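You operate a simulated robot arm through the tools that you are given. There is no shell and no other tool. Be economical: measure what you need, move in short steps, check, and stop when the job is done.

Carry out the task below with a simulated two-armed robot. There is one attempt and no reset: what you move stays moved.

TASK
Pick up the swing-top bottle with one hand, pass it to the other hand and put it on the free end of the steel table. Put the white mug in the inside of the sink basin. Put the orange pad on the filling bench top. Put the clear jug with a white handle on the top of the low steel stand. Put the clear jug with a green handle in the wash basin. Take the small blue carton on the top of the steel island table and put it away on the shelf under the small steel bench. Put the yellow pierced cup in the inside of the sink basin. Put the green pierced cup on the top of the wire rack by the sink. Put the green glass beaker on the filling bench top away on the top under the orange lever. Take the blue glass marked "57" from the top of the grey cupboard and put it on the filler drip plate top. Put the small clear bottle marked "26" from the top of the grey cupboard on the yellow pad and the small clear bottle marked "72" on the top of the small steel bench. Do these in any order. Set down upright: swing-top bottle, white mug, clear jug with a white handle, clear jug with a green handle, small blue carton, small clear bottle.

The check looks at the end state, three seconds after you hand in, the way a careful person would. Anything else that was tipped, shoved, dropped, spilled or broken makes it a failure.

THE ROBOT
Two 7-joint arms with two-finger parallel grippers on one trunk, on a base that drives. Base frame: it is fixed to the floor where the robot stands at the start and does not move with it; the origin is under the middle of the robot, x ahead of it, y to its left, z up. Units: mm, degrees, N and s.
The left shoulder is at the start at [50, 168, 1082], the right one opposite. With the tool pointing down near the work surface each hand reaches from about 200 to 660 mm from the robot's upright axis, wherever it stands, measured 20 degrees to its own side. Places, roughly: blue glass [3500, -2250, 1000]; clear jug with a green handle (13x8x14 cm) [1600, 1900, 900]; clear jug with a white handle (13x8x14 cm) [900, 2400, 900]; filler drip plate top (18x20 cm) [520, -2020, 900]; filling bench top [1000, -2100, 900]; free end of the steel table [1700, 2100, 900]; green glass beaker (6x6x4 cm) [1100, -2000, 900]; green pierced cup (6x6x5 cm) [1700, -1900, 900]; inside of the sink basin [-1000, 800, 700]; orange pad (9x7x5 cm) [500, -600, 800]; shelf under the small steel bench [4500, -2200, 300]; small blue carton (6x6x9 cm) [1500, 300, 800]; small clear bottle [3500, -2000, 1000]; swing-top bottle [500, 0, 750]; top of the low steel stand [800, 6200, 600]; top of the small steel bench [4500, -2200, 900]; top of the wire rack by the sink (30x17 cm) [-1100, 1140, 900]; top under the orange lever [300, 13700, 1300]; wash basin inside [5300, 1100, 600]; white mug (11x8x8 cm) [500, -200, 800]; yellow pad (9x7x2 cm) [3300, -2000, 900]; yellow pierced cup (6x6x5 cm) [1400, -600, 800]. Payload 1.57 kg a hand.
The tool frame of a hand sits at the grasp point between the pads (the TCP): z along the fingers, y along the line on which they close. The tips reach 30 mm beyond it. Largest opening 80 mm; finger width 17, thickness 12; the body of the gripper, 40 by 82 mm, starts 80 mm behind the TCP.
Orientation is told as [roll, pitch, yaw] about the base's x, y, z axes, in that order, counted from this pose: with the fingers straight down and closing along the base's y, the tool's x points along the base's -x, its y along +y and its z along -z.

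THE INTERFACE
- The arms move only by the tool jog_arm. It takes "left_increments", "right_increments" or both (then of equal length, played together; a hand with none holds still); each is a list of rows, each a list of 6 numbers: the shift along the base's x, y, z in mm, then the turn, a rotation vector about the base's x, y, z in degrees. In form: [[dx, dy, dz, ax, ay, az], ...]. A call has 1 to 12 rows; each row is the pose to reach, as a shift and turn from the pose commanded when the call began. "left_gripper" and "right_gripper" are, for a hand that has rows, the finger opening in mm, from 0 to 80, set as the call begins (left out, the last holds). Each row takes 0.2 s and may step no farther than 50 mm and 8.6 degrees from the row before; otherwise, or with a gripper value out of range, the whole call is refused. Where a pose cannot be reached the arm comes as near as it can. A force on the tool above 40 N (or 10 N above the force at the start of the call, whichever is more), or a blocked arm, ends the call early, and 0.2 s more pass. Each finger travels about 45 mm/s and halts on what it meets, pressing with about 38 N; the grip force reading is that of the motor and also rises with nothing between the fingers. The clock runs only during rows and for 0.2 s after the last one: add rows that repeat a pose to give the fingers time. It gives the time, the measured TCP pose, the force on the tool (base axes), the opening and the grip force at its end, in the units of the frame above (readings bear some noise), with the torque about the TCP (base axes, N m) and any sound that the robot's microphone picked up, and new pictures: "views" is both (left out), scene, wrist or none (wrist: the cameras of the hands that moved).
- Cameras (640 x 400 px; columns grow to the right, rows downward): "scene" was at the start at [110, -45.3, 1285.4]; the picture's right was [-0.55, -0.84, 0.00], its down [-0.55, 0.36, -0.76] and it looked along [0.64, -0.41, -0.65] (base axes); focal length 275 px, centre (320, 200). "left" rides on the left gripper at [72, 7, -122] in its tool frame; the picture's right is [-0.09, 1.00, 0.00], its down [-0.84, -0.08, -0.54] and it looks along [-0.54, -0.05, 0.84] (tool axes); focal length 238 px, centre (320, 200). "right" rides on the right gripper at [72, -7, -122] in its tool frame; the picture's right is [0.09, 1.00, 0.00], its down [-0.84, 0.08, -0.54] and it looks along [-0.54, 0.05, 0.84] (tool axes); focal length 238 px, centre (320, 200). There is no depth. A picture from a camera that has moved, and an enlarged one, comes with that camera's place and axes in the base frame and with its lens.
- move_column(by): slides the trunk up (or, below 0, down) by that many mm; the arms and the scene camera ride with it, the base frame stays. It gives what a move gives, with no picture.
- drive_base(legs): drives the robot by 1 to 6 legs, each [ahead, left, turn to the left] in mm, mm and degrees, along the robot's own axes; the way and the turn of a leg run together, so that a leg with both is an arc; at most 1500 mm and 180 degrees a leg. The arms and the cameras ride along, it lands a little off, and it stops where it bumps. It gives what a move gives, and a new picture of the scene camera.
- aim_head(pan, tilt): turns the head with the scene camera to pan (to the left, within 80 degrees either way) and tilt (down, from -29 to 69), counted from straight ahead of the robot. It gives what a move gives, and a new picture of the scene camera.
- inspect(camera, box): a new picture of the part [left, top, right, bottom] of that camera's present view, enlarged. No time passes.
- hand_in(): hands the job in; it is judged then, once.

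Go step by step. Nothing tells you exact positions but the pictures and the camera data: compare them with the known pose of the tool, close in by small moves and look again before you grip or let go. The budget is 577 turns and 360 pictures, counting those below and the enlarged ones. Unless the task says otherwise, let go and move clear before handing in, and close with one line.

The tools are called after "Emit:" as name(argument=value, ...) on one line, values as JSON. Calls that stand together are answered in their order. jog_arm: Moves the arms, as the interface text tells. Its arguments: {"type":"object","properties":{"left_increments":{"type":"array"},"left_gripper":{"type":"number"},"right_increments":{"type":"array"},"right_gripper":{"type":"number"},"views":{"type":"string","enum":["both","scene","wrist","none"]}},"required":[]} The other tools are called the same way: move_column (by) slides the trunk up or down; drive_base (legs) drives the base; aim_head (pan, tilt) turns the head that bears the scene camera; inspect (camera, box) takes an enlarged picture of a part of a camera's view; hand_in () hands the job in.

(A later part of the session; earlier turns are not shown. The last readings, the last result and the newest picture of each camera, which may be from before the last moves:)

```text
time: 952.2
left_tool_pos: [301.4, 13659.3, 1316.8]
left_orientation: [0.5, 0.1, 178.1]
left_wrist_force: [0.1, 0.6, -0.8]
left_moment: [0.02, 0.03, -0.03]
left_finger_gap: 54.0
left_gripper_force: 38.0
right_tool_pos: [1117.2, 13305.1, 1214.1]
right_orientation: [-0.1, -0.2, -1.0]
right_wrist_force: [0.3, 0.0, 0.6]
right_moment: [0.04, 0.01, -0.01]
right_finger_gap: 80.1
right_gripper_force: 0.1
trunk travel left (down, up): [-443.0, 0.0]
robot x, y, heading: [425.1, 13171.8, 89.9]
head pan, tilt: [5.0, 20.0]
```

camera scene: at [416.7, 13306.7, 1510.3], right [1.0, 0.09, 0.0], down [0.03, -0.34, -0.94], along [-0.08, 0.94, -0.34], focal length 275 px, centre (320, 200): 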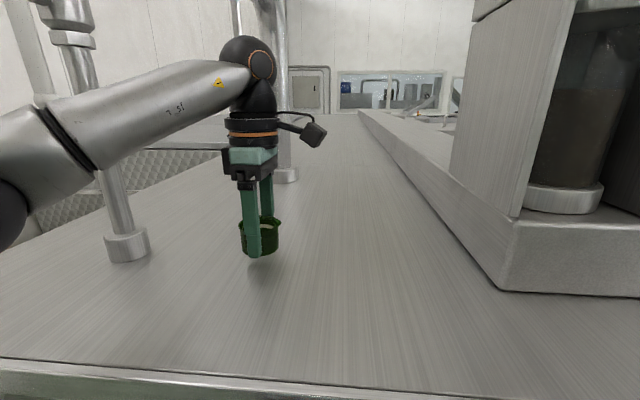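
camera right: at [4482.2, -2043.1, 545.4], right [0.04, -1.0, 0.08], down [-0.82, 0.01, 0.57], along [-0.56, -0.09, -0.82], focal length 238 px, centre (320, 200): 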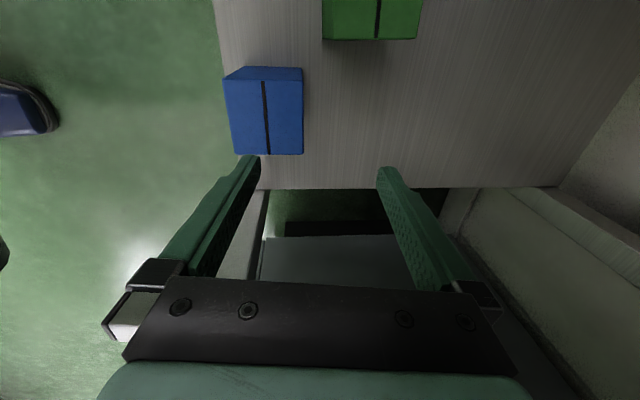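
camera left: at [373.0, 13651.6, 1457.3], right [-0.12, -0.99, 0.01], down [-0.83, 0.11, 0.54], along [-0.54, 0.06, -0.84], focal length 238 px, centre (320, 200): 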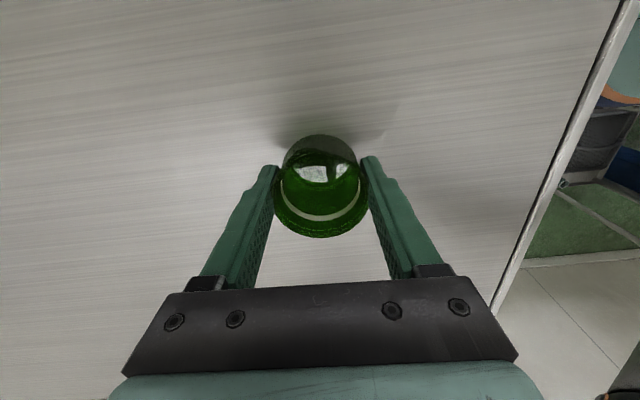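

Emit:
jog_arm(left_increments=[[0, 0, -3, 0, 0, 0], [0, 0, -6, 0, 0, 0], [0, 0, -9, 0, 0, 0]], views="none")

Emit:
jog_arm(left_increments=[[0, 0, -3, 0, 0, 0], [0, 0, -6, 0, 0, 0]], views="none")

```text
time: 953.0
left_tool_pos: [301.6, 13659.1, 1310.4]
left_orientation: [-0.1, 0.2, 178.4]
left_wrist_force: [-2.5, 10.1, 32.2]
left_moment: [0.4, 0.2, -0.03]
left_finger_gap: 54.0
left_gripper_force: 38.2
right_tool_pos: [1118.5, 13305.3, 1214.2]
right_orientation: [0.0, -0.3, -1.0]
right_wrist_force: [0.0, 0.7, 0.0]
right_moment: [-0.02, -0.03, 0.0]
right_finger_gap: 80.0
right_gripper_force: 0.0
trunk travel left (down, up): [-443.0, 0.0]
robot x, y, heading: [424.8, 13169.6, 90.0]
head pan, tilt: [5.0, 20.0]
```

```text
time: 953.4
left_tool_pos: [301.2, 13658.2, 1310.3]
left_orientation: [-0.2, 0.4, 178.1]
left_wrist_force: [1.1, 0.0, 8.9]
left_moment: [-0.23, 0.1, 0.01]
left_finger_gap: 53.7
left_gripper_force: 37.8
right_tool_pos: [1117.6, 13303.6, 1212.4]
right_orientation: [-0.1, -0.3, -0.9]
right_wrist_force: [-0.1, 1.0, 0.7]
right_moment: [0.0, 0.02, 0.03]
right_finger_gap: 80.1
right_gripper_force: 0.0
trunk travel left (down, up): [-443.0, 0.0]
robot x, y, heading: [424.4, 13170.8, 89.9]
head pan, tilt: [5.0, 20.0]
stopped in row 1 (left hand): the force on the tool passed its limit at 47 N (the readings are from after the stop); the commanded pose is now the measured one
```

The beaker is down. Release and rise.

Emit:
jog_arm(left_increments=[[0, 0, 2, 0, 0, 0], [0, 0, 2, 0, 0, 0], [0, 0, 2, 0, 0, 0], [0, 0, 2, 0, 0, 0], [0, 0, 20, 0, 0, 0], [0, 0, 50, 0, 0, 0], [0, 0, 85, 0, 0, 0]], left_gripper=80, views="both")

```text
time: 955.0
left_tool_pos: [301.6, 13659.8, 1394.5]
left_orientation: [0.0, 0.2, 178.1]
left_wrist_force: [0.1, 0.0, -0.1]
left_moment: [0.01, 0.01, 0.0]
left_finger_gap: 79.8
left_gripper_force: 0.0
right_tool_pos: [1118.7, 13305.0, 1213.9]
right_orientation: [-0.1, -0.3, -1.0]
right_wrist_force: [-0.8, 0.2, 0.0]
right_moment: [0.01, 0.02, -0.01]
right_finger_gap: 79.9
right_gripper_force: 0.1
trunk travel left (down, up): [-443.0, 0.0]
robot x, y, heading: [427.1, 13171.9, 90.0]
head pan, tilt: [5.0, 20.0]
camera scene: at [418.2, 13305.2, 1510.5], right [1.0, 0.09, 0.0], down [0.03, -0.34, -0.94], along [-0.08, 0.94, -0.34], focal length 275 px, centre (320, 200)
camera left: at [373.4, 13649.6, 1517.6], right [-0.12, -0.99, 0.0], down [-0.84, 0.1, 0.54], along [-0.53, 0.07, -0.84], focal length 238 px, centre (320, 200)
```

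scene: 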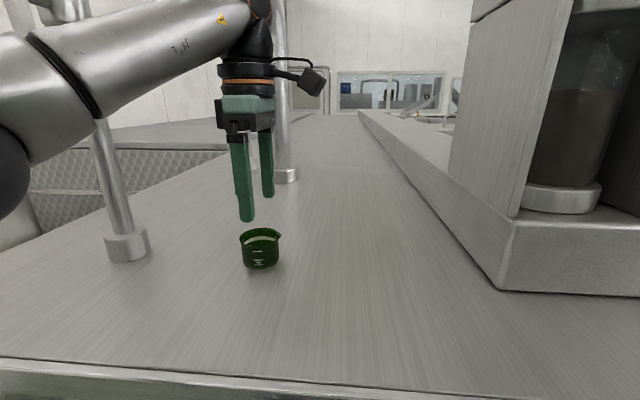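
left: 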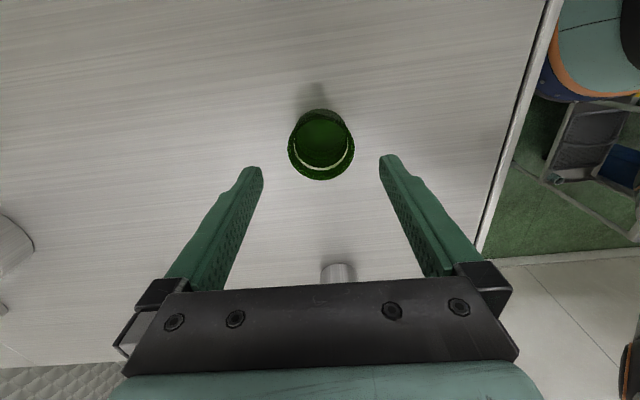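

The beaker stands under the lever. Now back to the corridor and return toward the fallen bottle to see if it can be recovered.

Emit:
drive_base(legs=[[-340, 0, 0], [0, -1500, 0], [0, -730, 0], [-1500, 0, 0], [-1500, 0, 0], [-1500, 0, 0]])

Emit:
move_column(by=-443)

```text
time: 997.6
left_tool_pos: [2484.2, 8858.0, 1393.8]
left_orientation: [-0.1, 0.3, 175.9]
left_wrist_force: [0.0, -0.3, 0.4]
left_moment: [-0.01, -0.01, -0.02]
left_finger_gap: 79.6
left_gripper_force: 0.1
right_tool_pos: [3285.8, 8469.5, 1213.7]
right_orientation: [0.0, -0.3, -3.3]
right_wrist_force: [-0.3, 0.5, 0.2]
right_moment: [-0.01, -0.03, 0.02]
right_finger_gap: 79.9
right_gripper_force: 0.2
trunk travel left (down, up): [-443.0, 0.0]
robot x, y, heading: [2589.8, 8368.5, 88.0]
head pan, tilt: [5.0, 20.0]
camera scene: at [2586.4, 8499.5, 1510.4], right [1.0, 0.05, 0.0], down [0.02, -0.34, -0.94], along [-0.04, 0.94, -0.34], focal length 275 px, centre (320, 200)
```

scene: 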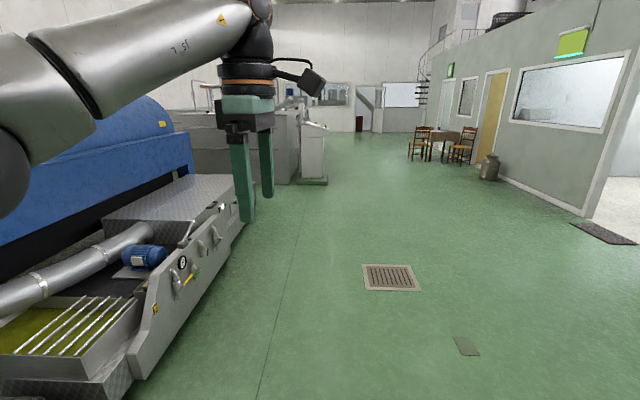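

```text
refused: -443 is not a number from -400 to 400
```

Test in this open space whether the left hand can reach the floor beside the base: lower the trunk fully.

Emit:
move_column(by=-400)

Emit:
move_column(by=-43)

Emit:
jog_arm(left_increments=[[-21, -13, -36, 0, 0, 0], [-41, -26, -72, 0, 0, 0], [-62, -39, -108, 0, 0, 0], [-82, -51, -143, 0, 0, 0], [-103, -64, -179, 0, 0, 0], [-123, -77, -215, 0, 0, 0], [-144, -90, -251, 0, 0, 0]], views="none")

Emit:
jog_arm(left_increments=[[-22, -20, -28, 0, 0, 0], [-44, -45, -56, 0, 0, 0], [-66, -70, -86, 0, 0, 0], [-88, -95, -116, 0, 0, 0], [-110, -120, -150, 0, 0, 0], [-130, -150, -185, 0, 0, 0], [-130, -180, -220, 0, 0, 0]], views="none")

```text
time: 1001.4
left_tool_pos: [2483.2, 8858.6, 995.0]
left_orientation: [0.1, 0.2, 175.9]
left_wrist_force: [-0.9, -0.4, 0.4]
left_moment: [-0.04, 0.0, 0.0]
left_finger_gap: 80.0
left_gripper_force: 0.0
right_tool_pos: [3287.1, 8470.6, 813.6]
right_orientation: [-0.1, -0.2, -3.3]
right_wrist_force: [0.0, 0.1, 1.4]
right_moment: [0.01, -0.03, 0.0]
right_finger_gap: 80.1
right_gripper_force: 0.0
trunk travel left (down, up): [-43.0, 400.0]
robot x, y, heading: [2585.8, 8362.4, 87.4]
head pan, tilt: [5.0, 20.0]
```

```text
time: 1002.3
left_tool_pos: [2484.5, 8858.2, 951.8]
left_orientation: [-0.1, 0.2, 175.9]
left_wrist_force: [0.0, -0.3, 1.5]
left_moment: [-0.01, 0.03, -0.01]
left_finger_gap: 80.0
left_gripper_force: 0.1
right_tool_pos: [3286.8, 8470.7, 771.6]
right_orientation: [-0.1, -0.3, -3.3]
right_wrist_force: [0.2, 0.2, -0.4]
right_moment: [0.0, -0.03, -0.01]
right_finger_gap: 80.3
right_gripper_force: 0.0
trunk travel left (down, up): [0.0, 443.0]
robot x, y, heading: [2585.6, 8365.8, 87.7]
head pan, tilt: [5.0, 20.0]
```

```text
time: 1003.9
left_tool_pos: [2341.0, 8767.9, 699.8]
left_orientation: [0.0, 0.3, 176.0]
left_wrist_force: [-0.1, -0.1, 0.5]
left_moment: [0.05, 0.0, -0.02]
left_finger_gap: 80.1
left_gripper_force: 0.0
right_tool_pos: [3285.4, 8469.6, 771.2]
right_orientation: [0.0, -0.3, -3.3]
right_wrist_force: [0.0, 0.1, -0.3]
right_moment: [0.0, 0.02, 0.02]
right_finger_gap: 80.1
right_gripper_force: 0.0
trunk travel left (down, up): [0.0, 443.0]
robot x, y, heading: [2591.5, 8366.1, 87.6]
head pan, tilt: [5.0, 20.0]
```

```text
refused: row 6 steps farther than a row can; nothing moved
```

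Emit:
jog_arm(left_increments=[[-15, -15, -30, 0, 0, 0], [-30, -30, -62, 0, 0, 0], [-45, -45, -95, 0, 0, 0], [-60, -60, -130, 0, 0, 0], [-75, -75, -165, 0, 0, 0], [-90, -90, -200, 0, 0, 0], [-95, -105, -240, 0, 0, 0], [-95, -120, -280, 0, 0, 0], [-95, -135, -320, 0, 0, 0]], views="none")

Emit:
jog_arm(left_increments=[[0, -15, -35, 0, 0, 0], [0, -30, -70, 0, 0, 0], [5, -45, -105, 0, 0, 0], [10, -60, -140, 0, 0, 0], [15, -75, -175, 0, 0, 0], [20, -85, -210, 0, 0, 0], [25, -95, -245, 0, 0, 0]], views="none")

```text
time: 1005.9
left_tool_pos: [2245.3, 8633.3, 379.7]
left_orientation: [-0.1, 0.3, 175.8]
left_wrist_force: [-0.3, 0.2, -0.1]
left_moment: [-0.03, 0.01, 0.02]
left_finger_gap: 80.1
left_gripper_force: 0.1
right_tool_pos: [3286.1, 8469.4, 771.3]
right_orientation: [-0.1, -0.3, -3.3]
right_wrist_force: [-0.3, 0.1, -0.3]
right_moment: [-0.01, -0.04, -0.01]
right_finger_gap: 79.8
right_gripper_force: 0.1
trunk travel left (down, up): [0.0, 443.0]
robot x, y, heading: [2590.6, 8368.6, 87.8]
head pan, tilt: [5.0, 20.0]
```

```text
time: 1007.5
left_tool_pos: [2271.6, 8549.3, 137.4]
left_orientation: [-1.1, 0.4, 177.0]
left_wrist_force: [-7.5, 38.9, -6.9]
left_moment: [-5.01, -0.5, 3.22]
left_finger_gap: 80.1
left_gripper_force: 0.0
right_tool_pos: [3285.3, 8470.0, 770.4]
right_orientation: [-0.1, -0.3, -3.3]
right_wrist_force: [0.2, -0.7, -0.3]
right_moment: [0.02, 0.02, 0.0]
right_finger_gap: 80.3
right_gripper_force: 0.0
trunk travel left (down, up): [0.0, 443.0]
robot x, y, heading: [2592.3, 8364.3, 87.7]
head pan, tilt: [5.0, 20.0]
```

The hand can get low here, though its camera touched the base. Test the lowest reach a bit further out.

Emit:
jog_arm(left_increments=[[-5, 15, 10, 0, 0, 0], [-15, 30, 20, 0, 0, 0], [-25, 30, 0, 0, 0, 0], [-25, 30, -25, 0, 0, 0], [-25, 30, -50, 0, 0, 0], [-25, 30, -70, 0, 0, 0], [-25, 30, -85, 0, 0, 0], [-25, 30, -95, 0, 0, 0]], views="none")

```text
time: 1009.3
left_tool_pos: [2246.3, 8568.8, 75.0]
left_orientation: [-0.1, 0.3, 175.9]
left_wrist_force: [0.7, 0.0, 0.5]
left_moment: [0.0, -0.01, -0.01]
left_finger_gap: 79.8
left_gripper_force: 0.0
left hand out of reach, approached as far as the arm can: row 6, 7, 8
right_tool_pos: [3286.8, 8470.0, 772.1]
right_orientation: [-0.2, -0.3, -3.3]
right_wrist_force: [0.6, 0.0, -0.3]
right_moment: [0.03, 0.01, 0.0]
right_finger_gap: 80.1
right_gripper_force: 0.0
trunk travel left (down, up): [0.0, 443.0]
robot x, y, heading: [2590.8, 8367.3, 87.7]
head pan, tilt: [5.0, 20.0]
```

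Surprisingly the hand reaches z 75 even well outside the base, so the bottle is probably graspable from beside it. Raise the hand again and turn it to close sideways.

Emit:
jog_arm(left_increments=[[0, 10, 40, 0, 0, 0], [0, 20, 80, 0, 0, 0], [0, 32, 122, 0, 0, 0], [0, 46, 164, 0, 0, 0], [0, 60, 206, 0, 0, 0], [0, 74, 248, 0, 0, 0], [5, 90, 290, 0, 0, 0], [15, 108, 332, 0, 0, 0], [30, 126, 374, 0, 0, 0], [45, 144, 416, 0, 0, 0], [60, 160, 458, 0, 0, 0], [75, 175, 500, 0, 0, 0]], views="none")

Emit:
jog_arm(left_increments=[[5, 5, 15, 0, 0, -8], [10, 10, 30, 0, 0, -16], [15, 15, 45, 0, 0, -24], [20, 20, 60, 0, 0, -32], [25, 25, 75, 0, 0, -40], [30, 25, 90, 0, 0, -48], [30, 25, 105, 0, 0, -56], [30, 25, 120, 0, 0, -64], [30, 25, 135, 0, 0, -72], [30, 25, 150, 0, 0, -80], [30, 25, 165, 0, 0, -88]], views="none")

```text
time: 1011.9
left_tool_pos: [2317.9, 8744.2, 576.9]
left_orientation: [0.0, 0.3, 176.0]
left_wrist_force: [0.3, -0.2, 0.2]
left_moment: [-0.04, 0.02, -0.03]
left_finger_gap: 79.8
left_gripper_force: 0.1
right_tool_pos: [3286.4, 8469.8, 770.1]
right_orientation: [-0.1, -0.3, -3.3]
right_wrist_force: [0.4, 0.2, -0.3]
right_moment: [0.01, -0.01, 0.01]
right_finger_gap: 80.0
right_gripper_force: 0.1
trunk travel left (down, up): [0.0, 443.0]
robot x, y, heading: [2593.5, 8366.4, 87.5]
head pan, tilt: [5.0, 20.0]
```

```text
time: 1014.3
left_tool_pos: [2350.0, 8768.4, 739.4]
left_orientation: [0.0, 0.3, 87.8]
left_wrist_force: [0.1, 0.6, 0.4]
left_moment: [-0.01, 0.02, 0.02]
left_finger_gap: 80.4
left_gripper_force: 0.1
right_tool_pos: [3286.0, 8469.9, 771.3]
right_orientation: [-0.2, -0.2, -3.3]
right_wrist_force: [0.5, 0.0, 0.4]
right_moment: [0.0, 0.02, -0.02]
right_finger_gap: 79.9
right_gripper_force: 0.0
trunk travel left (down, up): [0.0, 443.0]
robot x, y, heading: [2590.0, 8366.6, 87.6]
head pan, tilt: [5.0, 20.0]
```

Drive back south to the bottle, staying in the open lane east of the steel table.

Emit:
drive_base(legs=[[0, 0, 2.4], [-1500, 0, 0], [-1500, 0, 0], [-1500, 0, 0], [-1500, 0, 0], [-830, 0, 0]])

Emit:
aim_head(pan=65, tilt=45)

```text
time: 1047.3
left_tool_pos: [2395.5, 1895.6, 739.6]
left_orientation: [0.1, 0.2, 91.7]
left_wrist_force: [1.1, -0.4, -1.0]
left_moment: [0.0, 0.02, 0.0]
left_finger_gap: 80.1
left_gripper_force: 0.0
right_tool_pos: [3349.6, 1660.7, 771.1]
right_orientation: [-0.3, -0.3, 0.5]
right_wrist_force: [-0.7, 0.2, -0.2]
right_moment: [0.0, -0.01, -0.01]
right_finger_gap: 80.2
right_gripper_force: 0.1
trunk travel left (down, up): [0.0, 443.0]
robot x, y, heading: [2660.5, 1508.1, 91.4]
head pan, tilt: [5.0, 20.0]
camera scene: at [2649.2, 1643.7, 1067.7], right [0.99, 0.11, 0.0], down [0.04, -0.34, -0.94], along [-0.11, 0.93, -0.34], focal length 275 px, centre (320, 200)
```

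scene: 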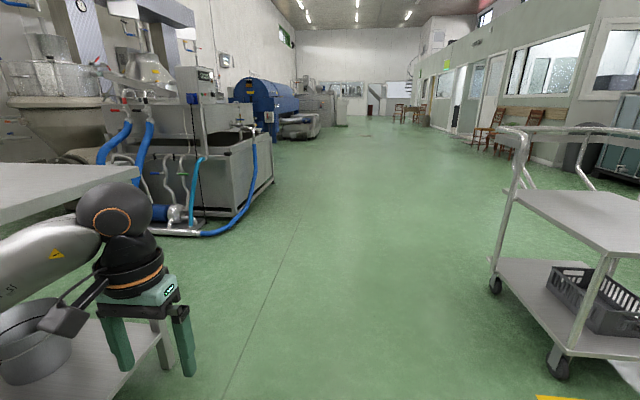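

```text
time: 1048.6
left_tool_pos: [2394.9, 1895.6, 739.0]
left_orientation: [0.0, 0.4, 91.6]
left_wrist_force: [-0.2, 0.8, 0.2]
left_moment: [0.01, 0.01, 0.0]
left_finger_gap: 80.3
left_gripper_force: 0.1
right_tool_pos: [3349.9, 1660.4, 772.0]
right_orientation: [-0.2, -0.3, 0.5]
right_wrist_force: [-0.1, -1.0, -0.4]
right_moment: [-0.02, -0.01, 0.0]
right_finger_gap: 79.8
right_gripper_force: 0.0
trunk travel left (down, up): [0.0, 443.0]
robot x, y, heading: [2660.4, 1513.2, 91.5]
head pan, tilt: [65.0, 45.0]
camera scene: at [2585.1, 1583.7, 1029.1], right [0.4, 0.92, 0.0], down [0.65, -0.28, -0.71], along [-0.65, 0.28, -0.71], focal length 275 px, centre (320, 200)
```

scene: 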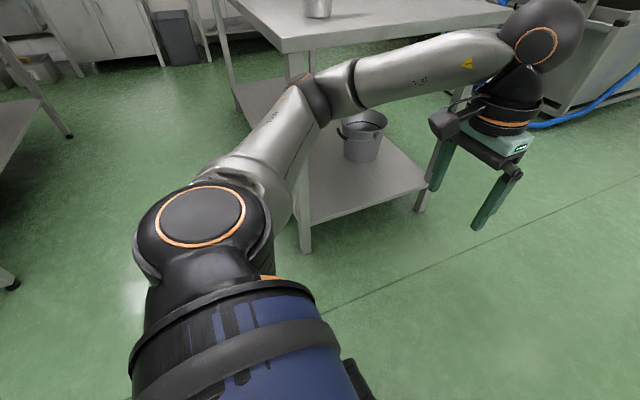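

Lower the left hand beside the base here in the open (z≈250), then sidestep to the bottle.

Emit:
jog_arm(left_increments=[[-10, -15, -40, 0, 0, 0], [-20, -30, -80, 0, 0, 0], [-30, -48, -120, 0, 0, 0], [-40, -66, -160, 0, 0, 0], [-50, -86, -200, 0, 0, 0], [-55, -108, -240, 0, 0, 0], [-60, -130, -280, 0, 0, 0], [-60, -155, -320, 0, 0, 0], [-60, -180, -360, 0, 0, 0], [-60, -205, -400, 0, 0, 0], [-60, -230, -440, 0, 0, 0], [-60, -250, -480, 0, 0, 0]], views="none")

```text
time: 1051.2
left_tool_pos: [2335.8, 1644.0, 257.7]
left_orientation: [-0.1, 0.2, 91.8]
left_wrist_force: [0.4, 0.6, -0.3]
left_moment: [0.0, -0.01, 0.0]
left_finger_gap: 80.3
left_gripper_force: 0.0
right_tool_pos: [3349.8, 1660.1, 771.3]
right_orientation: [-0.2, -0.2, 0.5]
right_wrist_force: [0.8, 0.7, 1.0]
right_moment: [0.0, 0.02, -0.01]
right_finger_gap: 79.8
right_gripper_force: 0.0
trunk travel left (down, up): [0.0, 443.0]
robot x, y, heading: [2662.4, 1513.8, 91.6]
head pan, tilt: [65.0, 45.0]
```

Works. Try the full depth here, over empty floor.

Emit:
jog_arm(left_increments=[[0, -5, -40, 0, 0, 0], [0, -10, -80, 0, 0, 0], [0, -15, -115, 0, 0, 0], [0, -20, -145, 0, 0, 0], [0, -25, -170, 0, 0, 0], [0, -28, -190, 0, 0, 0], [0, -30, -205, 0, 0, 0], [0, -30, -205, 0, 0, 0]], views="wrist")

```text
time: 1053.0
left_tool_pos: [2336.5, 1615.1, 57.9]
left_orientation: [-0.2, 0.6, 91.5]
left_wrist_force: [1.0, 0.0, -0.5]
left_moment: [0.02, -0.01, 0.0]
left_finger_gap: 79.8
left_gripper_force: 0.0
left hand out of reach, approached as far as the arm can: row 7
right_tool_pos: [3351.1, 1660.6, 771.6]
right_orientation: [-0.2, -0.3, 0.5]
right_wrist_force: [0.5, 0.8, 0.5]
right_moment: [0.0, 0.01, -0.01]
right_finger_gap: 80.0
right_gripper_force: 0.0
trunk travel left (down, up): [0.0, 443.0]
robot x, y, heading: [2661.9, 1513.8, 91.5]
head pan, tilt: [65.0, 45.0]
camera left: at [2332.4, 1544.4, 181.3], right [-1.0, 0.06, 0.0], down [0.05, 0.84, 0.53], along [0.04, 0.53, -0.85], focal length 238 px, centre (320, 200)
```

left: 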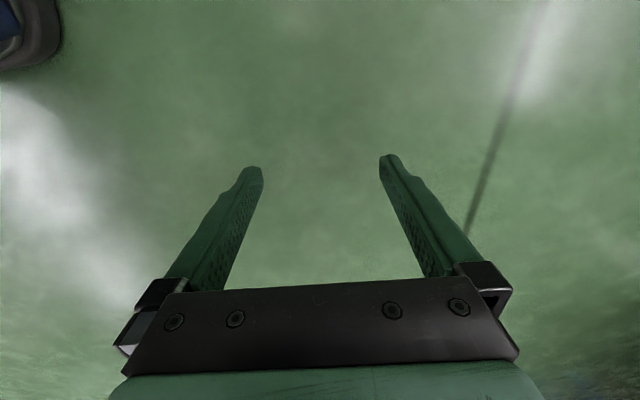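

z 58 reached at rel (110 ahead, 325 left). Probe a little nearer for more depth.

Emit:
jog_arm(left_increments=[[5, -8, -3, 0, 0, 0], [12, -16, -8, 0, 0, 0], [18, -22, -14, 0, 0, 0], [18, -25, -18, 0, 0, 0], [18, -25, -18, 0, 0, 0]], views="none")

```text
time: 1054.2
left_tool_pos: [2348.7, 1597.0, 48.0]
left_orientation: [0.6, -0.3, 91.8]
left_wrist_force: [-23.3, 25.3, -1.1]
left_moment: [-2.32, -2.1, 0.96]
left_finger_gap: 61.0
left_gripper_force: 0.1
left hand out of reach, approached as far as the arm can: row 1, 2, 3, 4, 5
right_tool_pos: [3349.2, 1659.7, 771.1]
right_orientation: [-0.1, -0.4, 0.5]
right_wrist_force: [-0.4, -0.2, 0.4]
right_moment: [0.01, 0.01, 0.0]
right_finger_gap: 80.1
right_gripper_force: 0.1
trunk travel left (down, up): [0.0, 443.0]
robot x, y, heading: [2659.8, 1510.5, 91.5]
head pan, tilt: [65.0, 45.0]
```

Usable depth is about z 55 at that offset. Move off the base and rise to z≈160, then sidestep to the bottle.

Emit:
jog_arm(left_increments=[[-8, 10, 5, 0, 0, 0], [-14, 20, 12, 0, 0, 0], [-14, 22, 50, 0, 0, 0], [-14, 24, 90, 0, 0, 0], [-14, 26, 115, 0, 0, 0]], views="none")

Emit:
drive_base(legs=[[0, 0, -1.5], [0, 560, 0]])

Emit:
inspect(camera="left", box=[0, 0, 640, 400])

```text
time: 1055.4
left_tool_pos: [2340.3, 1616.2, 161.3]
left_orientation: [0.0, 0.3, 91.7]
left_wrist_force: [0.8, 0.2, 0.7]
left_moment: [-0.02, -0.03, -0.02]
left_finger_gap: 79.9
left_gripper_force: 0.1
left hand out of reach, approached as far as the arm can: row 1
right_tool_pos: [3350.3, 1660.8, 771.9]
right_orientation: [-0.3, -0.3, 0.5]
right_wrist_force: [0.3, -0.2, 0.7]
right_moment: [0.0, 0.01, 0.0]
right_finger_gap: 79.9
right_gripper_force: 0.1
trunk travel left (down, up): [0.0, 443.0]
robot x, y, heading: [2662.7, 1508.1, 91.4]
head pan, tilt: [65.0, 45.0]
```

```text
time: 1061.2
left_tool_pos: [1784.0, 1616.2, 162.4]
left_orientation: [-0.1, 0.3, 91.1]
left_wrist_force: [0.4, 0.6, -0.2]
left_moment: [0.03, 0.0, -0.01]
left_finger_gap: 80.0
left_gripper_force: 0.1
right_tool_pos: [2793.9, 1648.7, 771.6]
right_orientation: [-0.2, -0.3, -0.2]
right_wrist_force: [0.1, -0.3, -0.4]
right_moment: [0.01, 0.01, 0.01]
right_finger_gap: 80.3
right_gripper_force: 0.1
trunk travel left (down, up): [0.0, 443.0]
robot x, y, heading: [2102.8, 1507.8, 90.6]
head pan, tilt: [65.0, 45.0]
camera scene: at [2028.5, 1581.6, 1029.1], right [0.41, 0.91, 0.0], down [0.64, -0.29, -0.71], along [-0.64, 0.29, -0.71], focal length 275 px, centre (320, 200)
```

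scene: 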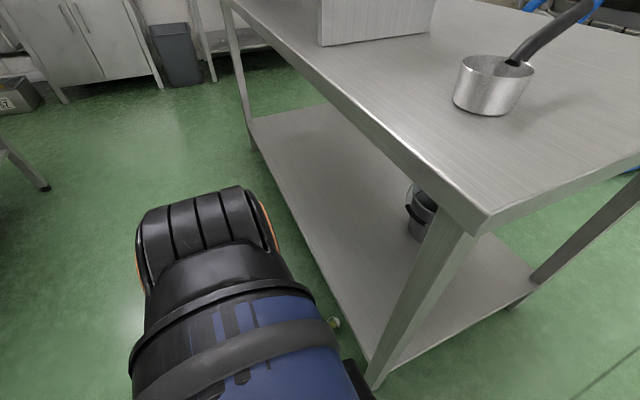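

```text
1.00 times, centred on (320, 200) of left (not enlarged: the box is as wide or as high as the picture)
camera zoom: at [1779.6, 1545.0, 284.6], right [-1.0, 0.08, 0.0], down [0.06, 0.84, 0.54], along [0.04, 0.54, -0.84], focal length 238 px, centre (320, 200)
```

zoom: 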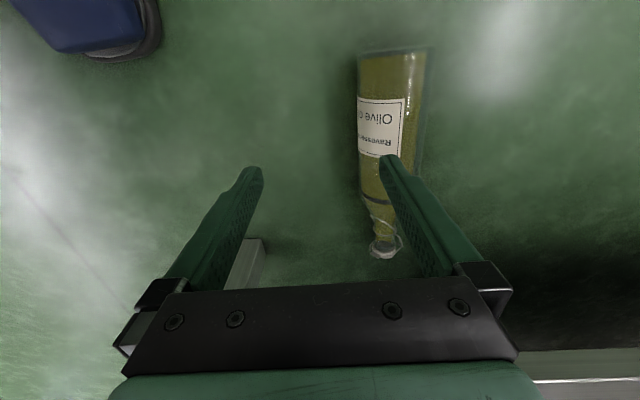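

The bottle is in view: axis x≈1712, body y 1554…1711. Shift over it and reach a bit forward to grip near its shoulder (y≈1675), so it will hang base-down.

Emit:
drive_base(legs=[[10, 72, 0]])

Emit:
jog_arm(left_increments=[[0, 15, -10, 0, 0, 0], [0, 30, -20, 0, 0, 0], [0, 45, -30, 0, 0, 0], [0, 50, -40, 0, 0, 0]], views="wrist")

```text
time: 1062.5
left_tool_pos: [1712.2, 1625.9, 161.7]
left_orientation: [0.0, 0.3, 90.9]
left_wrist_force: [0.2, 0.4, -0.4]
left_moment: [-0.02, 0.01, 0.0]
left_finger_gap: 80.2
left_gripper_force: 0.1
right_tool_pos: [2722.5, 1656.9, 771.3]
right_orientation: [-0.3, -0.3, -0.3]
right_wrist_force: [-0.1, -0.1, -0.2]
right_moment: [-0.01, -0.01, -0.01]
right_finger_gap: 79.9
right_gripper_force: 0.1
trunk travel left (down, up): [0.0, 443.0]
robot x, y, heading: [2030.7, 1517.4, 90.5]
head pan, tilt: [65.0, 45.0]
camera scene: at [1956.3, 1590.7, 1029.1], right [0.41, 0.91, 0.0], down [0.64, -0.29, -0.71], along [-0.64, 0.29, -0.71], focal length 275 px, centre (320, 200)
```

scene: 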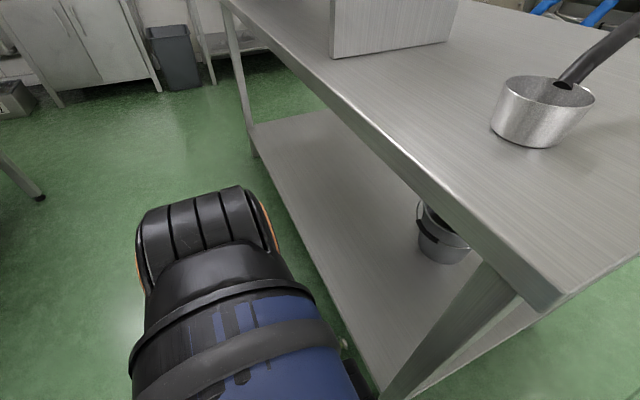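

```text
time: 1063.5
left_tool_pos: [1713.3, 1675.1, 121.4]
left_orientation: [0.0, 0.3, 90.8]
left_wrist_force: [0.4, -0.6, 0.4]
left_moment: [-0.04, -0.01, -0.02]
left_finger_gap: 80.0
left_gripper_force: 0.0
right_tool_pos: [2721.3, 1656.6, 770.9]
right_orientation: [-0.2, -0.3, -0.2]
right_wrist_force: [0.4, -0.3, -0.7]
right_moment: [-0.02, 0.02, -0.02]
right_finger_gap: 80.2
right_gripper_force: 0.0
trunk travel left (down, up): [0.0, 443.0]
robot x, y, heading: [2033.2, 1515.2, 90.8]
head pan, tilt: [65.0, 45.0]
camera left: at [1707.1, 1603.7, 244.3], right [-1.0, 0.08, 0.0], down [0.07, 0.84, 0.54], along [0.04, 0.54, -0.84], focal length 238 px, centre (320, 200)
```

left: 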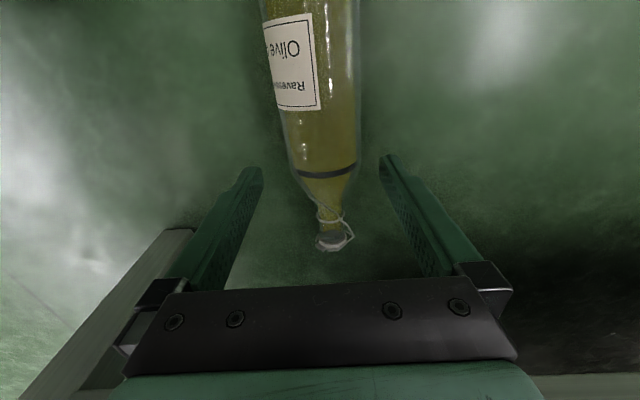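

Well aligned (bottle centre x≈1710). Lower to the floor and close.

Emit:
jog_arm(left_increments=[[-3, 0, -20, 0, 0, 0], [-3, 0, -40, 0, 0, 0], [-3, 0, -55, 0, 0, 0], [-3, 0, -63, 0, 0, 0], [-3, 0, -68, 0, 0, 0], [-3, 0, -68, 0, 0, 0]], views="wrist")

```text
time: 1064.9
left_tool_pos: [1709.8, 1675.7, 62.1]
left_orientation: [0.0, 0.3, 90.8]
left_wrist_force: [0.0, -0.6, 0.3]
left_moment: [0.01, 0.01, 0.03]
left_finger_gap: 80.0
left_gripper_force: 0.1
left hand out of reach, approached as far as the arm can: row 4, 5, 6
right_tool_pos: [2723.0, 1656.7, 771.2]
right_orientation: [-0.2, -0.2, -0.3]
right_wrist_force: [-0.6, 0.2, 0.7]
right_moment: [0.04, -0.04, 0.0]
right_finger_gap: 80.0
right_gripper_force: 0.1
trunk travel left (down, up): [0.0, 443.0]
robot x, y, heading: [2029.9, 1515.7, 90.7]
head pan, tilt: [65.0, 45.0]
camera left: at [1705.1, 1604.0, 184.7], right [-1.0, 0.08, 0.0], down [0.07, 0.84, 0.54], along [0.04, 0.54, -0.84], focal length 238 px, centre (320, 200)
```

left: 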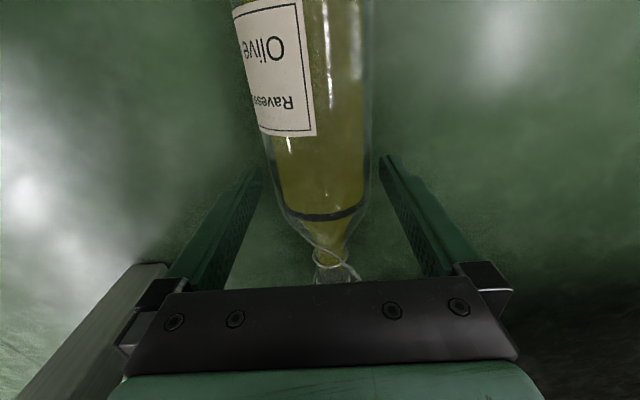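

Tips are just at mid-height; I need ~6 mm more depth. Raise, move the base 32 mm nearer, compensate, and lower again.

Emit:
jog_arm(left_increments=[[0, 0, 20, 0, 0, 0], [0, 0, 40, 0, 0, 0], [0, 0, 60, 0, 0, 0]], views="none")

Emit:
drive_base(legs=[[0, 34, 0]])

Emit:
jog_arm(left_increments=[[15, 0, 0, 0, 0, 0], [33, -3, 0, 0, 0, 0], [33, -3, -20, 0, 0, 0], [33, -3, -40, 0, 0, 0], [33, -3, -55, 0, 0, 0], [33, -3, -64, 0, 0, 0], [33, -3, -70, 0, 0, 0], [33, -3, -70, 0, 0, 0]], views="none")

```text
time: 1065.7
left_tool_pos: [1709.4, 1675.5, 122.0]
left_orientation: [0.1, 0.3, 90.9]
left_wrist_force: [-1.0, -0.8, 0.9]
left_moment: [-0.01, 0.02, -0.01]
left_finger_gap: 79.9
left_gripper_force: 0.1
left hand out of reach, approached as far as the arm can: row 1
right_tool_pos: [2722.0, 1656.1, 771.3]
right_orientation: [-0.1, -0.2, -0.3]
right_wrist_force: [-0.3, 0.2, 0.2]
right_moment: [0.01, -0.01, -0.01]
right_finger_gap: 80.0
right_gripper_force: 0.0
trunk travel left (down, up): [0.0, 443.0]
robot x, y, heading: [2028.0, 1515.9, 90.6]
head pan, tilt: [65.0, 45.0]
```

```text
time: 1066.5
left_tool_pos: [1699.5, 1674.5, 122.1]
left_orientation: [0.0, 0.3, 90.9]
left_wrist_force: [0.3, -0.1, 0.5]
left_moment: [-0.02, 0.0, 0.0]
left_finger_gap: 80.0
left_gripper_force: 0.0
right_tool_pos: [2710.6, 1656.1, 771.4]
right_orientation: [-0.2, -0.2, -0.4]
right_wrist_force: [0.1, 0.1, 0.5]
right_moment: [0.01, 0.0, 0.0]
right_finger_gap: 80.0
right_gripper_force: 0.1
trunk travel left (down, up): [0.0, 443.0]
robot x, y, heading: [2020.8, 1516.5, 90.5]
head pan, tilt: [65.0, 45.0]
stopped in leg 1: the robot was blocked; the commanded pose is now the measured one
camera scene: at [1945.7, 1590.6, 1029.1], right [0.41, 0.91, 0.0], down [0.64, -0.29, -0.71], along [-0.64, 0.29, -0.71], focal length 275 px, centre (320, 200)
```

scene: 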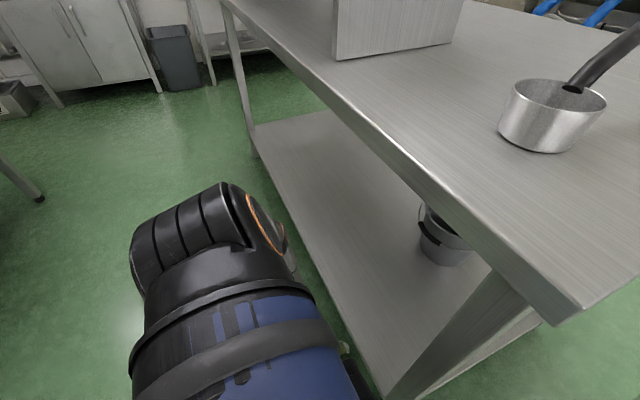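

```text
time: 1068.3
left_tool_pos: [1734.0, 1674.7, 57.9]
left_orientation: [0.0, 0.0, 90.9]
left_wrist_force: [-4.6, 7.0, -4.0]
left_moment: [-0.32, 0.05, 0.39]
left_finger_gap: 77.3
left_gripper_force: 0.0
left hand out of reach, approached as far as the arm can: row 7
right_tool_pos: [2712.3, 1655.7, 771.5]
right_orientation: [-0.1, -0.3, -0.3]
right_wrist_force: [0.4, -0.7, 0.1]
right_moment: [0.0, 0.0, 0.01]
right_finger_gap: 79.9
right_gripper_force: 0.0
trunk travel left (down, up): [0.0, 443.0]
robot x, y, heading: [2020.9, 1517.9, 90.6]
head pan, tilt: [65.0, 45.0]
```

Emit:
inspect(camera="left", box=[0, 0, 640, 400])

```text
1.00 times, centred on (320, 200) of left (not enlarged: the box is as wide or as high as the picture)
camera zoom: at [1728.5, 1602.7, 179.5], right [-1.0, 0.08, 0.0], down [0.07, 0.84, 0.54], along [0.04, 0.54, -0.84], focal length 238 px, centre (320, 200)
```

zoom: 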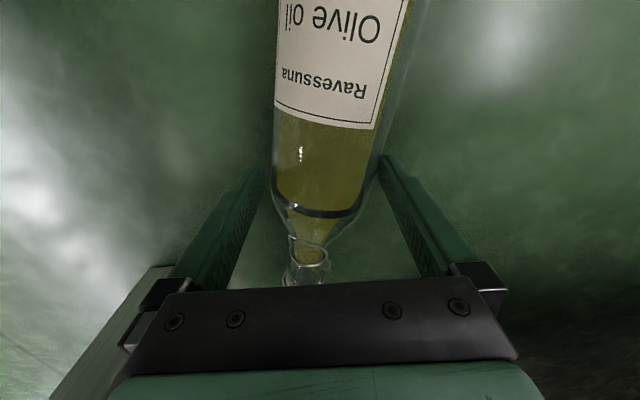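

The bottle rolled along and lies between the fingers. Close and see.

Emit:
jog_arm(left_increments=[[0, 0, -2, 0, 0, 0], [0, 0, -2, 0, 0, 0], [0, 0, -2, 0, 0, 0], [0, 0, -2, 0, 0, 0], [0, 0, -2, 0, 0, 0]], left_gripper=45, views="wrist")

```text
time: 1069.5
left_tool_pos: [1733.8, 1671.6, 54.2]
left_orientation: [-0.1, 0.1, 90.9]
left_wrist_force: [2.7, 6.0, 7.9]
left_moment: [0.73, -0.29, -0.23]
left_finger_gap: 71.6
left_gripper_force: 38.1
left hand out of reach, approached as far as the arm can: row 1, 2, 3, 4, 5
right_tool_pos: [2712.2, 1654.3, 770.7]
right_orientation: [-0.1, -0.3, -0.4]
right_wrist_force: [0.7, -0.1, -0.1]
right_moment: [-0.01, -0.03, -0.02]
right_finger_gap: 80.4
right_gripper_force: 0.2
trunk travel left (down, up): [0.0, 443.0]
robot x, y, heading: [2023.5, 1516.6, 90.9]
head pan, tilt: [65.0, 45.0]
camera left: at [1728.4, 1599.6, 176.7], right [-1.0, 0.08, 0.0], down [0.06, 0.84, 0.54], along [0.04, 0.54, -0.84], focal length 238 px, centre (320, 200)
```

left: 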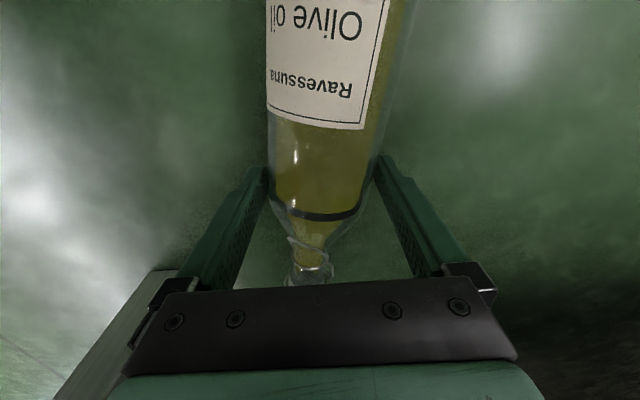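

Gripped (71.6 mm). Raise 10 mm and pull it out from under the table by driving back.

Emit:
jog_arm(left_increments=[[0, 0, 4, 0, 0, 0], [0, 0, 8, 0, 0, 0], [0, 0, 12, 0, 0, 0]], views="none")

Emit:
drive_base(legs=[[-200, 0, 0]])

Emit:
jog_arm(left_increments=[[0, 0, 10, 0, 0, 0], [0, 0, 25, 0, 0, 0], [0, 0, 45, 0, 0, 0], [0, 0, 70, 0, 0, 0]], views="wrist")

```text
time: 1070.3
left_tool_pos: [1730.3, 1671.6, 65.5]
left_orientation: [0.2, 0.2, 90.6]
left_wrist_force: [-6.8, 2.7, -10.7]
left_moment: [0.71, 0.2, -0.79]
left_finger_gap: 70.9
left_gripper_force: 38.4
left hand out of reach, approached as far as the arm can: row 2
right_tool_pos: [2710.4, 1655.1, 771.0]
right_orientation: [-0.2, -0.3, -0.4]
right_wrist_force: [-0.8, 0.9, 0.0]
right_moment: [0.0, -0.01, 0.0]
right_finger_gap: 80.3
right_gripper_force: 0.0
trunk travel left (down, up): [0.0, 443.0]
robot x, y, heading: [2020.5, 1514.2, 90.6]
head pan, tilt: [65.0, 45.0]
```

```text
time: 1071.9
left_tool_pos: [1733.2, 1474.4, 66.7]
left_orientation: [0.2, 0.2, 90.7]
left_wrist_force: [-13.7, 3.2, -3.2]
left_moment: [0.0, 0.22, -1.38]
left_finger_gap: 70.6
left_gripper_force: 38.1
right_tool_pos: [2713.5, 1456.9, 770.9]
right_orientation: [-0.2, -0.3, -0.5]
right_wrist_force: [-0.3, 0.0, 0.3]
right_moment: [0.01, -0.03, 0.0]
right_finger_gap: 79.7
right_gripper_force: 0.1
trunk travel left (down, up): [0.0, 443.0]
robot x, y, heading: [2022.0, 1320.4, 90.3]
head pan, tilt: [65.0, 45.0]
camera scene: at [1947.9, 1393.8, 1029.1], right [0.42, 0.91, 0.0], down [0.64, -0.29, -0.71], along [-0.64, 0.29, -0.71], focal length 275 px, centre (320, 200)
```

scene: 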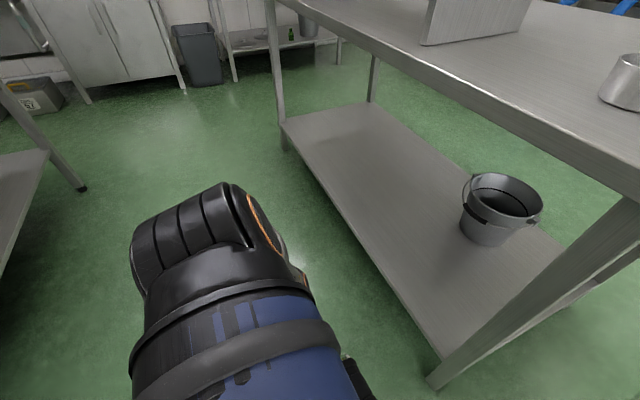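

```text
time: 1072.9
left_tool_pos: [1731.6, 1474.7, 136.8]
left_orientation: [0.4, 0.1, 90.6]
left_wrist_force: [-6.1, 1.0, -8.3]
left_moment: [0.58, 0.19, -0.67]
left_finger_gap: 70.4
left_gripper_force: 38.2
right_tool_pos: [2713.1, 1457.9, 771.5]
right_orientation: [-0.1, -0.3, -0.5]
right_wrist_force: [-0.2, -0.4, -0.1]
right_moment: [0.0, 0.0, 0.0]
right_finger_gap: 79.8
right_gripper_force: 0.0
trunk travel left (down, up): [0.0, 443.0]
robot x, y, heading: [2022.7, 1318.7, 90.4]
head pan, tilt: [65.0, 45.0]
camera left: at [1727.1, 1403.3, 258.5], right [-1.0, 0.08, 0.01], down [0.07, 0.84, 0.54], along [0.04, 0.54, -0.84], focal length 238 px, centre (320, 200)
```

left: 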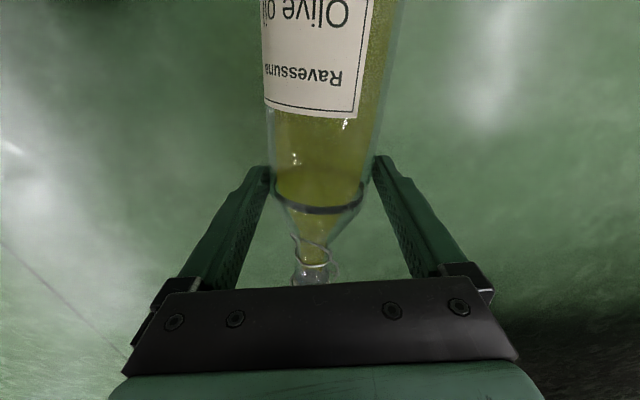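

It's lifted off the floor. Raise it further, moving forward away from the base.

Emit:
jog_arm(left_increments=[[-8, 8, 30, 0, 0, 0], [-15, 18, 65, 0, 0, 0], [-20, 30, 105, 0, 0, 0], [-20, 46, 145, 0, 0, 0], [-20, 62, 185, 0, 0, 0], [-20, 80, 225, 0, 0, 0], [-20, 98, 265, 0, 0, 0], [-20, 116, 305, 0, 0, 0], [-15, 134, 345, 0, 0, 0], [-10, 152, 385, 0, 0, 0], [0, 172, 425, 0, 0, 0], [10, 192, 465, 0, 0, 0]], views="wrist")

```text
time: 1075.5
left_tool_pos: [1745.5, 1665.8, 602.0]
left_orientation: [0.1, 0.2, 90.7]
left_wrist_force: [0.3, -0.7, -6.7]
left_moment: [0.26, -0.02, 0.02]
left_finger_gap: 66.4
left_gripper_force: 38.0
right_tool_pos: [2713.8, 1458.0, 770.4]
right_orientation: [-0.1, -0.4, -0.4]
right_wrist_force: [-0.1, 0.4, 0.0]
right_moment: [-0.02, -0.06, -0.01]
right_finger_gap: 80.1
right_gripper_force: 0.1
trunk travel left (down, up): [0.0, 443.0]
robot x, y, heading: [2021.9, 1317.0, 90.4]
head pan, tilt: [65.0, 45.0]
camera left: at [1740.8, 1594.6, 725.2], right [-1.0, 0.08, 0.0], down [0.07, 0.84, 0.54], along [0.04, 0.54, -0.84], focal length 238 px, centre (320, 200)
```

left: 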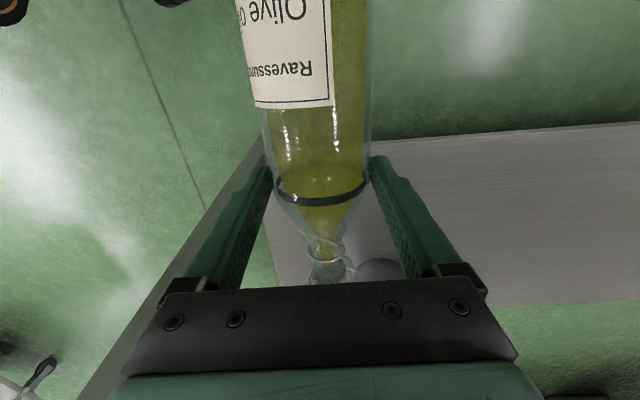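

The bottle is secure, lying horizontally in the hand with its neck forward. Back away from the table and raise the trunk.

Emit:
drive_base(legs=[[-330, 0, 0]])

Emit:
move_column(by=250)

Emit:
jog_arm(left_increments=[[5, 0, 15, 8, 0, 0], [10, 0, 30, 16, 0, 0], [15, 0, 45, 24, 0, 0], [20, 0, 60, 32, 0, 0], [25, 0, 75, 40, 0, 0], [30, 0, 90, 46, 0, 0], [30, 0, 100, 52, 0, 0]], views="none")

```text
time: 1077.7
left_tool_pos: [1748.4, 1337.7, 601.1]
left_orientation: [0.1, 0.2, 90.7]
left_wrist_force: [0.2, 0.0, -6.2]
left_moment: [0.26, -0.02, 0.02]
left_finger_gap: 66.5
left_gripper_force: 37.8
right_tool_pos: [2715.4, 1127.0, 771.6]
right_orientation: [-0.3, -0.3, -0.5]
right_wrist_force: [-0.9, 1.1, 0.7]
right_moment: [0.02, 0.01, 0.0]
right_finger_gap: 80.0
right_gripper_force: 0.0
trunk travel left (down, up): [0.0, 443.0]
robot x, y, heading: [2030.5, 989.1, 90.5]
head pan, tilt: [65.0, 45.0]
camera scene: at [1949.9, 1063.8, 1029.0], right [0.42, 0.91, 0.0], down [0.64, -0.29, -0.71], along [-0.64, 0.29, -0.71], focal length 275 px, centre (320, 200)
```

scene: 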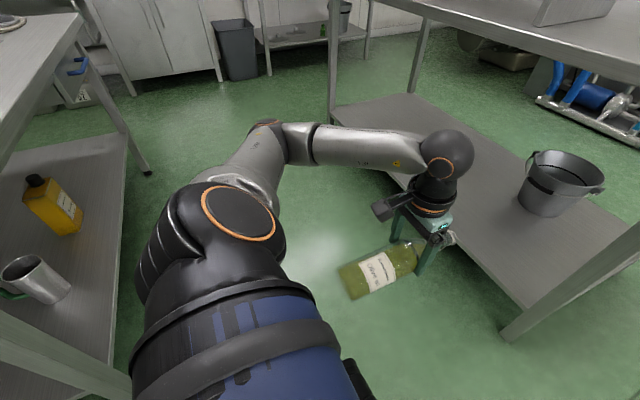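

```text
time: 1080.3
left_tool_pos: [1747.5, 1335.1, 852.3]
left_orientation: [0.1, 0.3, 90.6]
left_wrist_force: [0.8, 0.2, -6.6]
left_moment: [0.24, -0.02, -0.04]
left_finger_gap: 66.3
left_gripper_force: 38.0
right_tool_pos: [2715.4, 1127.1, 1021.6]
right_orientation: [-0.2, -0.2, -0.5]
right_wrist_force: [-0.4, 0.1, 0.8]
right_moment: [-0.02, 0.03, 0.01]
right_finger_gap: 80.0
right_gripper_force: 0.0
trunk travel left (down, up): [-250.0, 193.0]
robot x, y, heading: [2023.0, 986.5, 90.3]
head pan, tilt: [65.0, 45.0]
```

```text
time: 1081.9
left_tool_pos: [1769.6, 1418.6, 963.4]
left_orientation: [-0.8, -51.7, 91.2]
left_wrist_force: [0.2, -0.9, -5.9]
left_moment: [-0.02, 0.01, 0.04]
left_finger_gap: 66.2
left_gripper_force: 38.2
left hand out of reach, approached as far as the arm can: row 4, 5, 6, 7
right_tool_pos: [2715.3, 1127.4, 1023.0]
right_orientation: [-0.2, -0.3, -0.5]
right_wrist_force: [1.0, -0.4, -0.4]
right_moment: [0.02, -0.03, 0.02]
right_finger_gap: 80.3
right_gripper_force: 0.1
trunk travel left (down, up): [-250.0, 193.0]
robot x, y, heading: [2026.9, 988.9, 90.4]
head pan, tilt: [65.0, 45.0]
```

Tilted to 52°. Look at the bottle's attitude.

Emit:
aim_head(pan=35, tilt=30)

```text
time: 1082.8
left_tool_pos: [1769.3, 1419.7, 961.0]
left_orientation: [-0.8, -51.7, 91.1]
left_wrist_force: [-0.1, -0.2, -5.9]
left_moment: [0.03, 0.02, 0.02]
left_finger_gap: 66.3
left_gripper_force: 37.7
right_tool_pos: [2715.9, 1127.1, 1020.9]
right_orientation: [-0.2, -0.3, -0.5]
right_wrist_force: [-0.3, 0.2, -0.1]
right_moment: [0.02, -0.03, -0.04]
right_finger_gap: 80.0
right_gripper_force: 0.0
trunk travel left (down, up): [-250.0, 193.0]
robot x, y, heading: [2026.1, 987.8, 90.4]
head pan, tilt: [35.0, 30.0]
camera scene: at [1971.3, 1103.8, 1301.6], right [0.81, 0.58, 0.0], down [0.29, -0.41, -0.87], along [-0.5, 0.71, -0.5], focal length 275 px, centre (320, 200)
```

scene: 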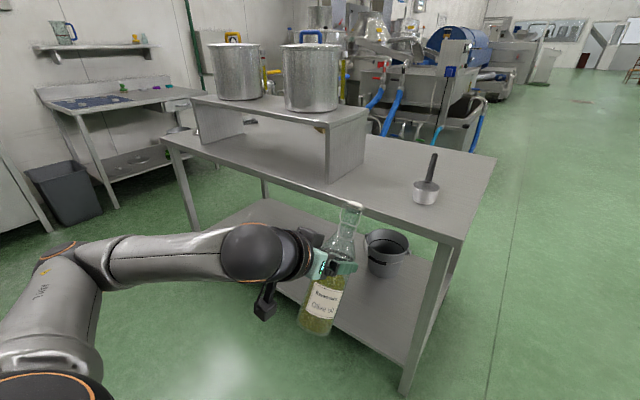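

The bottle has swung almost upright by itself, leaning ~20–25° forward. Extend the hand forward and pitch it further up.

Emit:
jog_arm(left_increments=[[0, 30, 0, 0, 0, 0], [0, 60, 0, 0, 0, 0], [0, 90, 0, 4, 0, 0], [0, 105, 0, 9, 0, 0], [0, 115, 0, 14, 0, 0], [0, 120, 0, 19, 0, 0]], views="scene")

```text
time: 1084.2
left_tool_pos: [1768.8, 1535.9, 960.7]
left_orientation: [-1.7, -68.2, 91.9]
left_wrist_force: [-0.3, -0.1, -6.8]
left_moment: [-0.11, -0.04, -0.02]
left_finger_gap: 66.6
left_gripper_force: 38.0
right_tool_pos: [2715.2, 1127.2, 1021.3]
right_orientation: [-0.2, -0.2, -0.6]
right_wrist_force: [-0.6, 0.6, 0.1]
right_moment: [-0.01, -0.01, 0.0]
right_finger_gap: 80.0
right_gripper_force: 0.1
trunk travel left (down, up): [-250.0, 193.0]
robot x, y, heading: [2027.3, 988.1, 90.3]
head pan, tilt: [35.0, 30.0]
camera scene: at [1971.4, 1104.0, 1301.6], right [0.81, 0.58, 0.0], down [0.29, -0.41, -0.87], along [-0.5, 0.71, -0.5], focal length 275 px, centre (320, 200)
```

scene: 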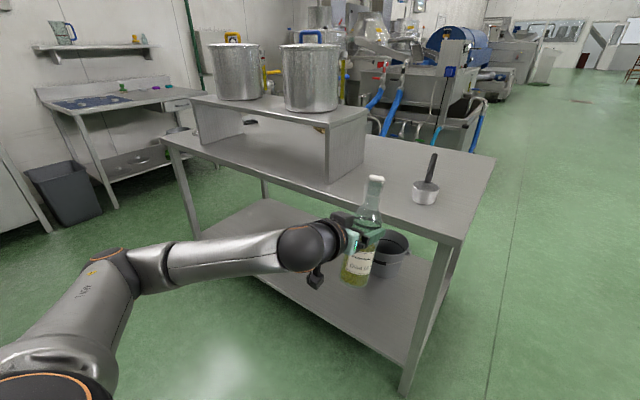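

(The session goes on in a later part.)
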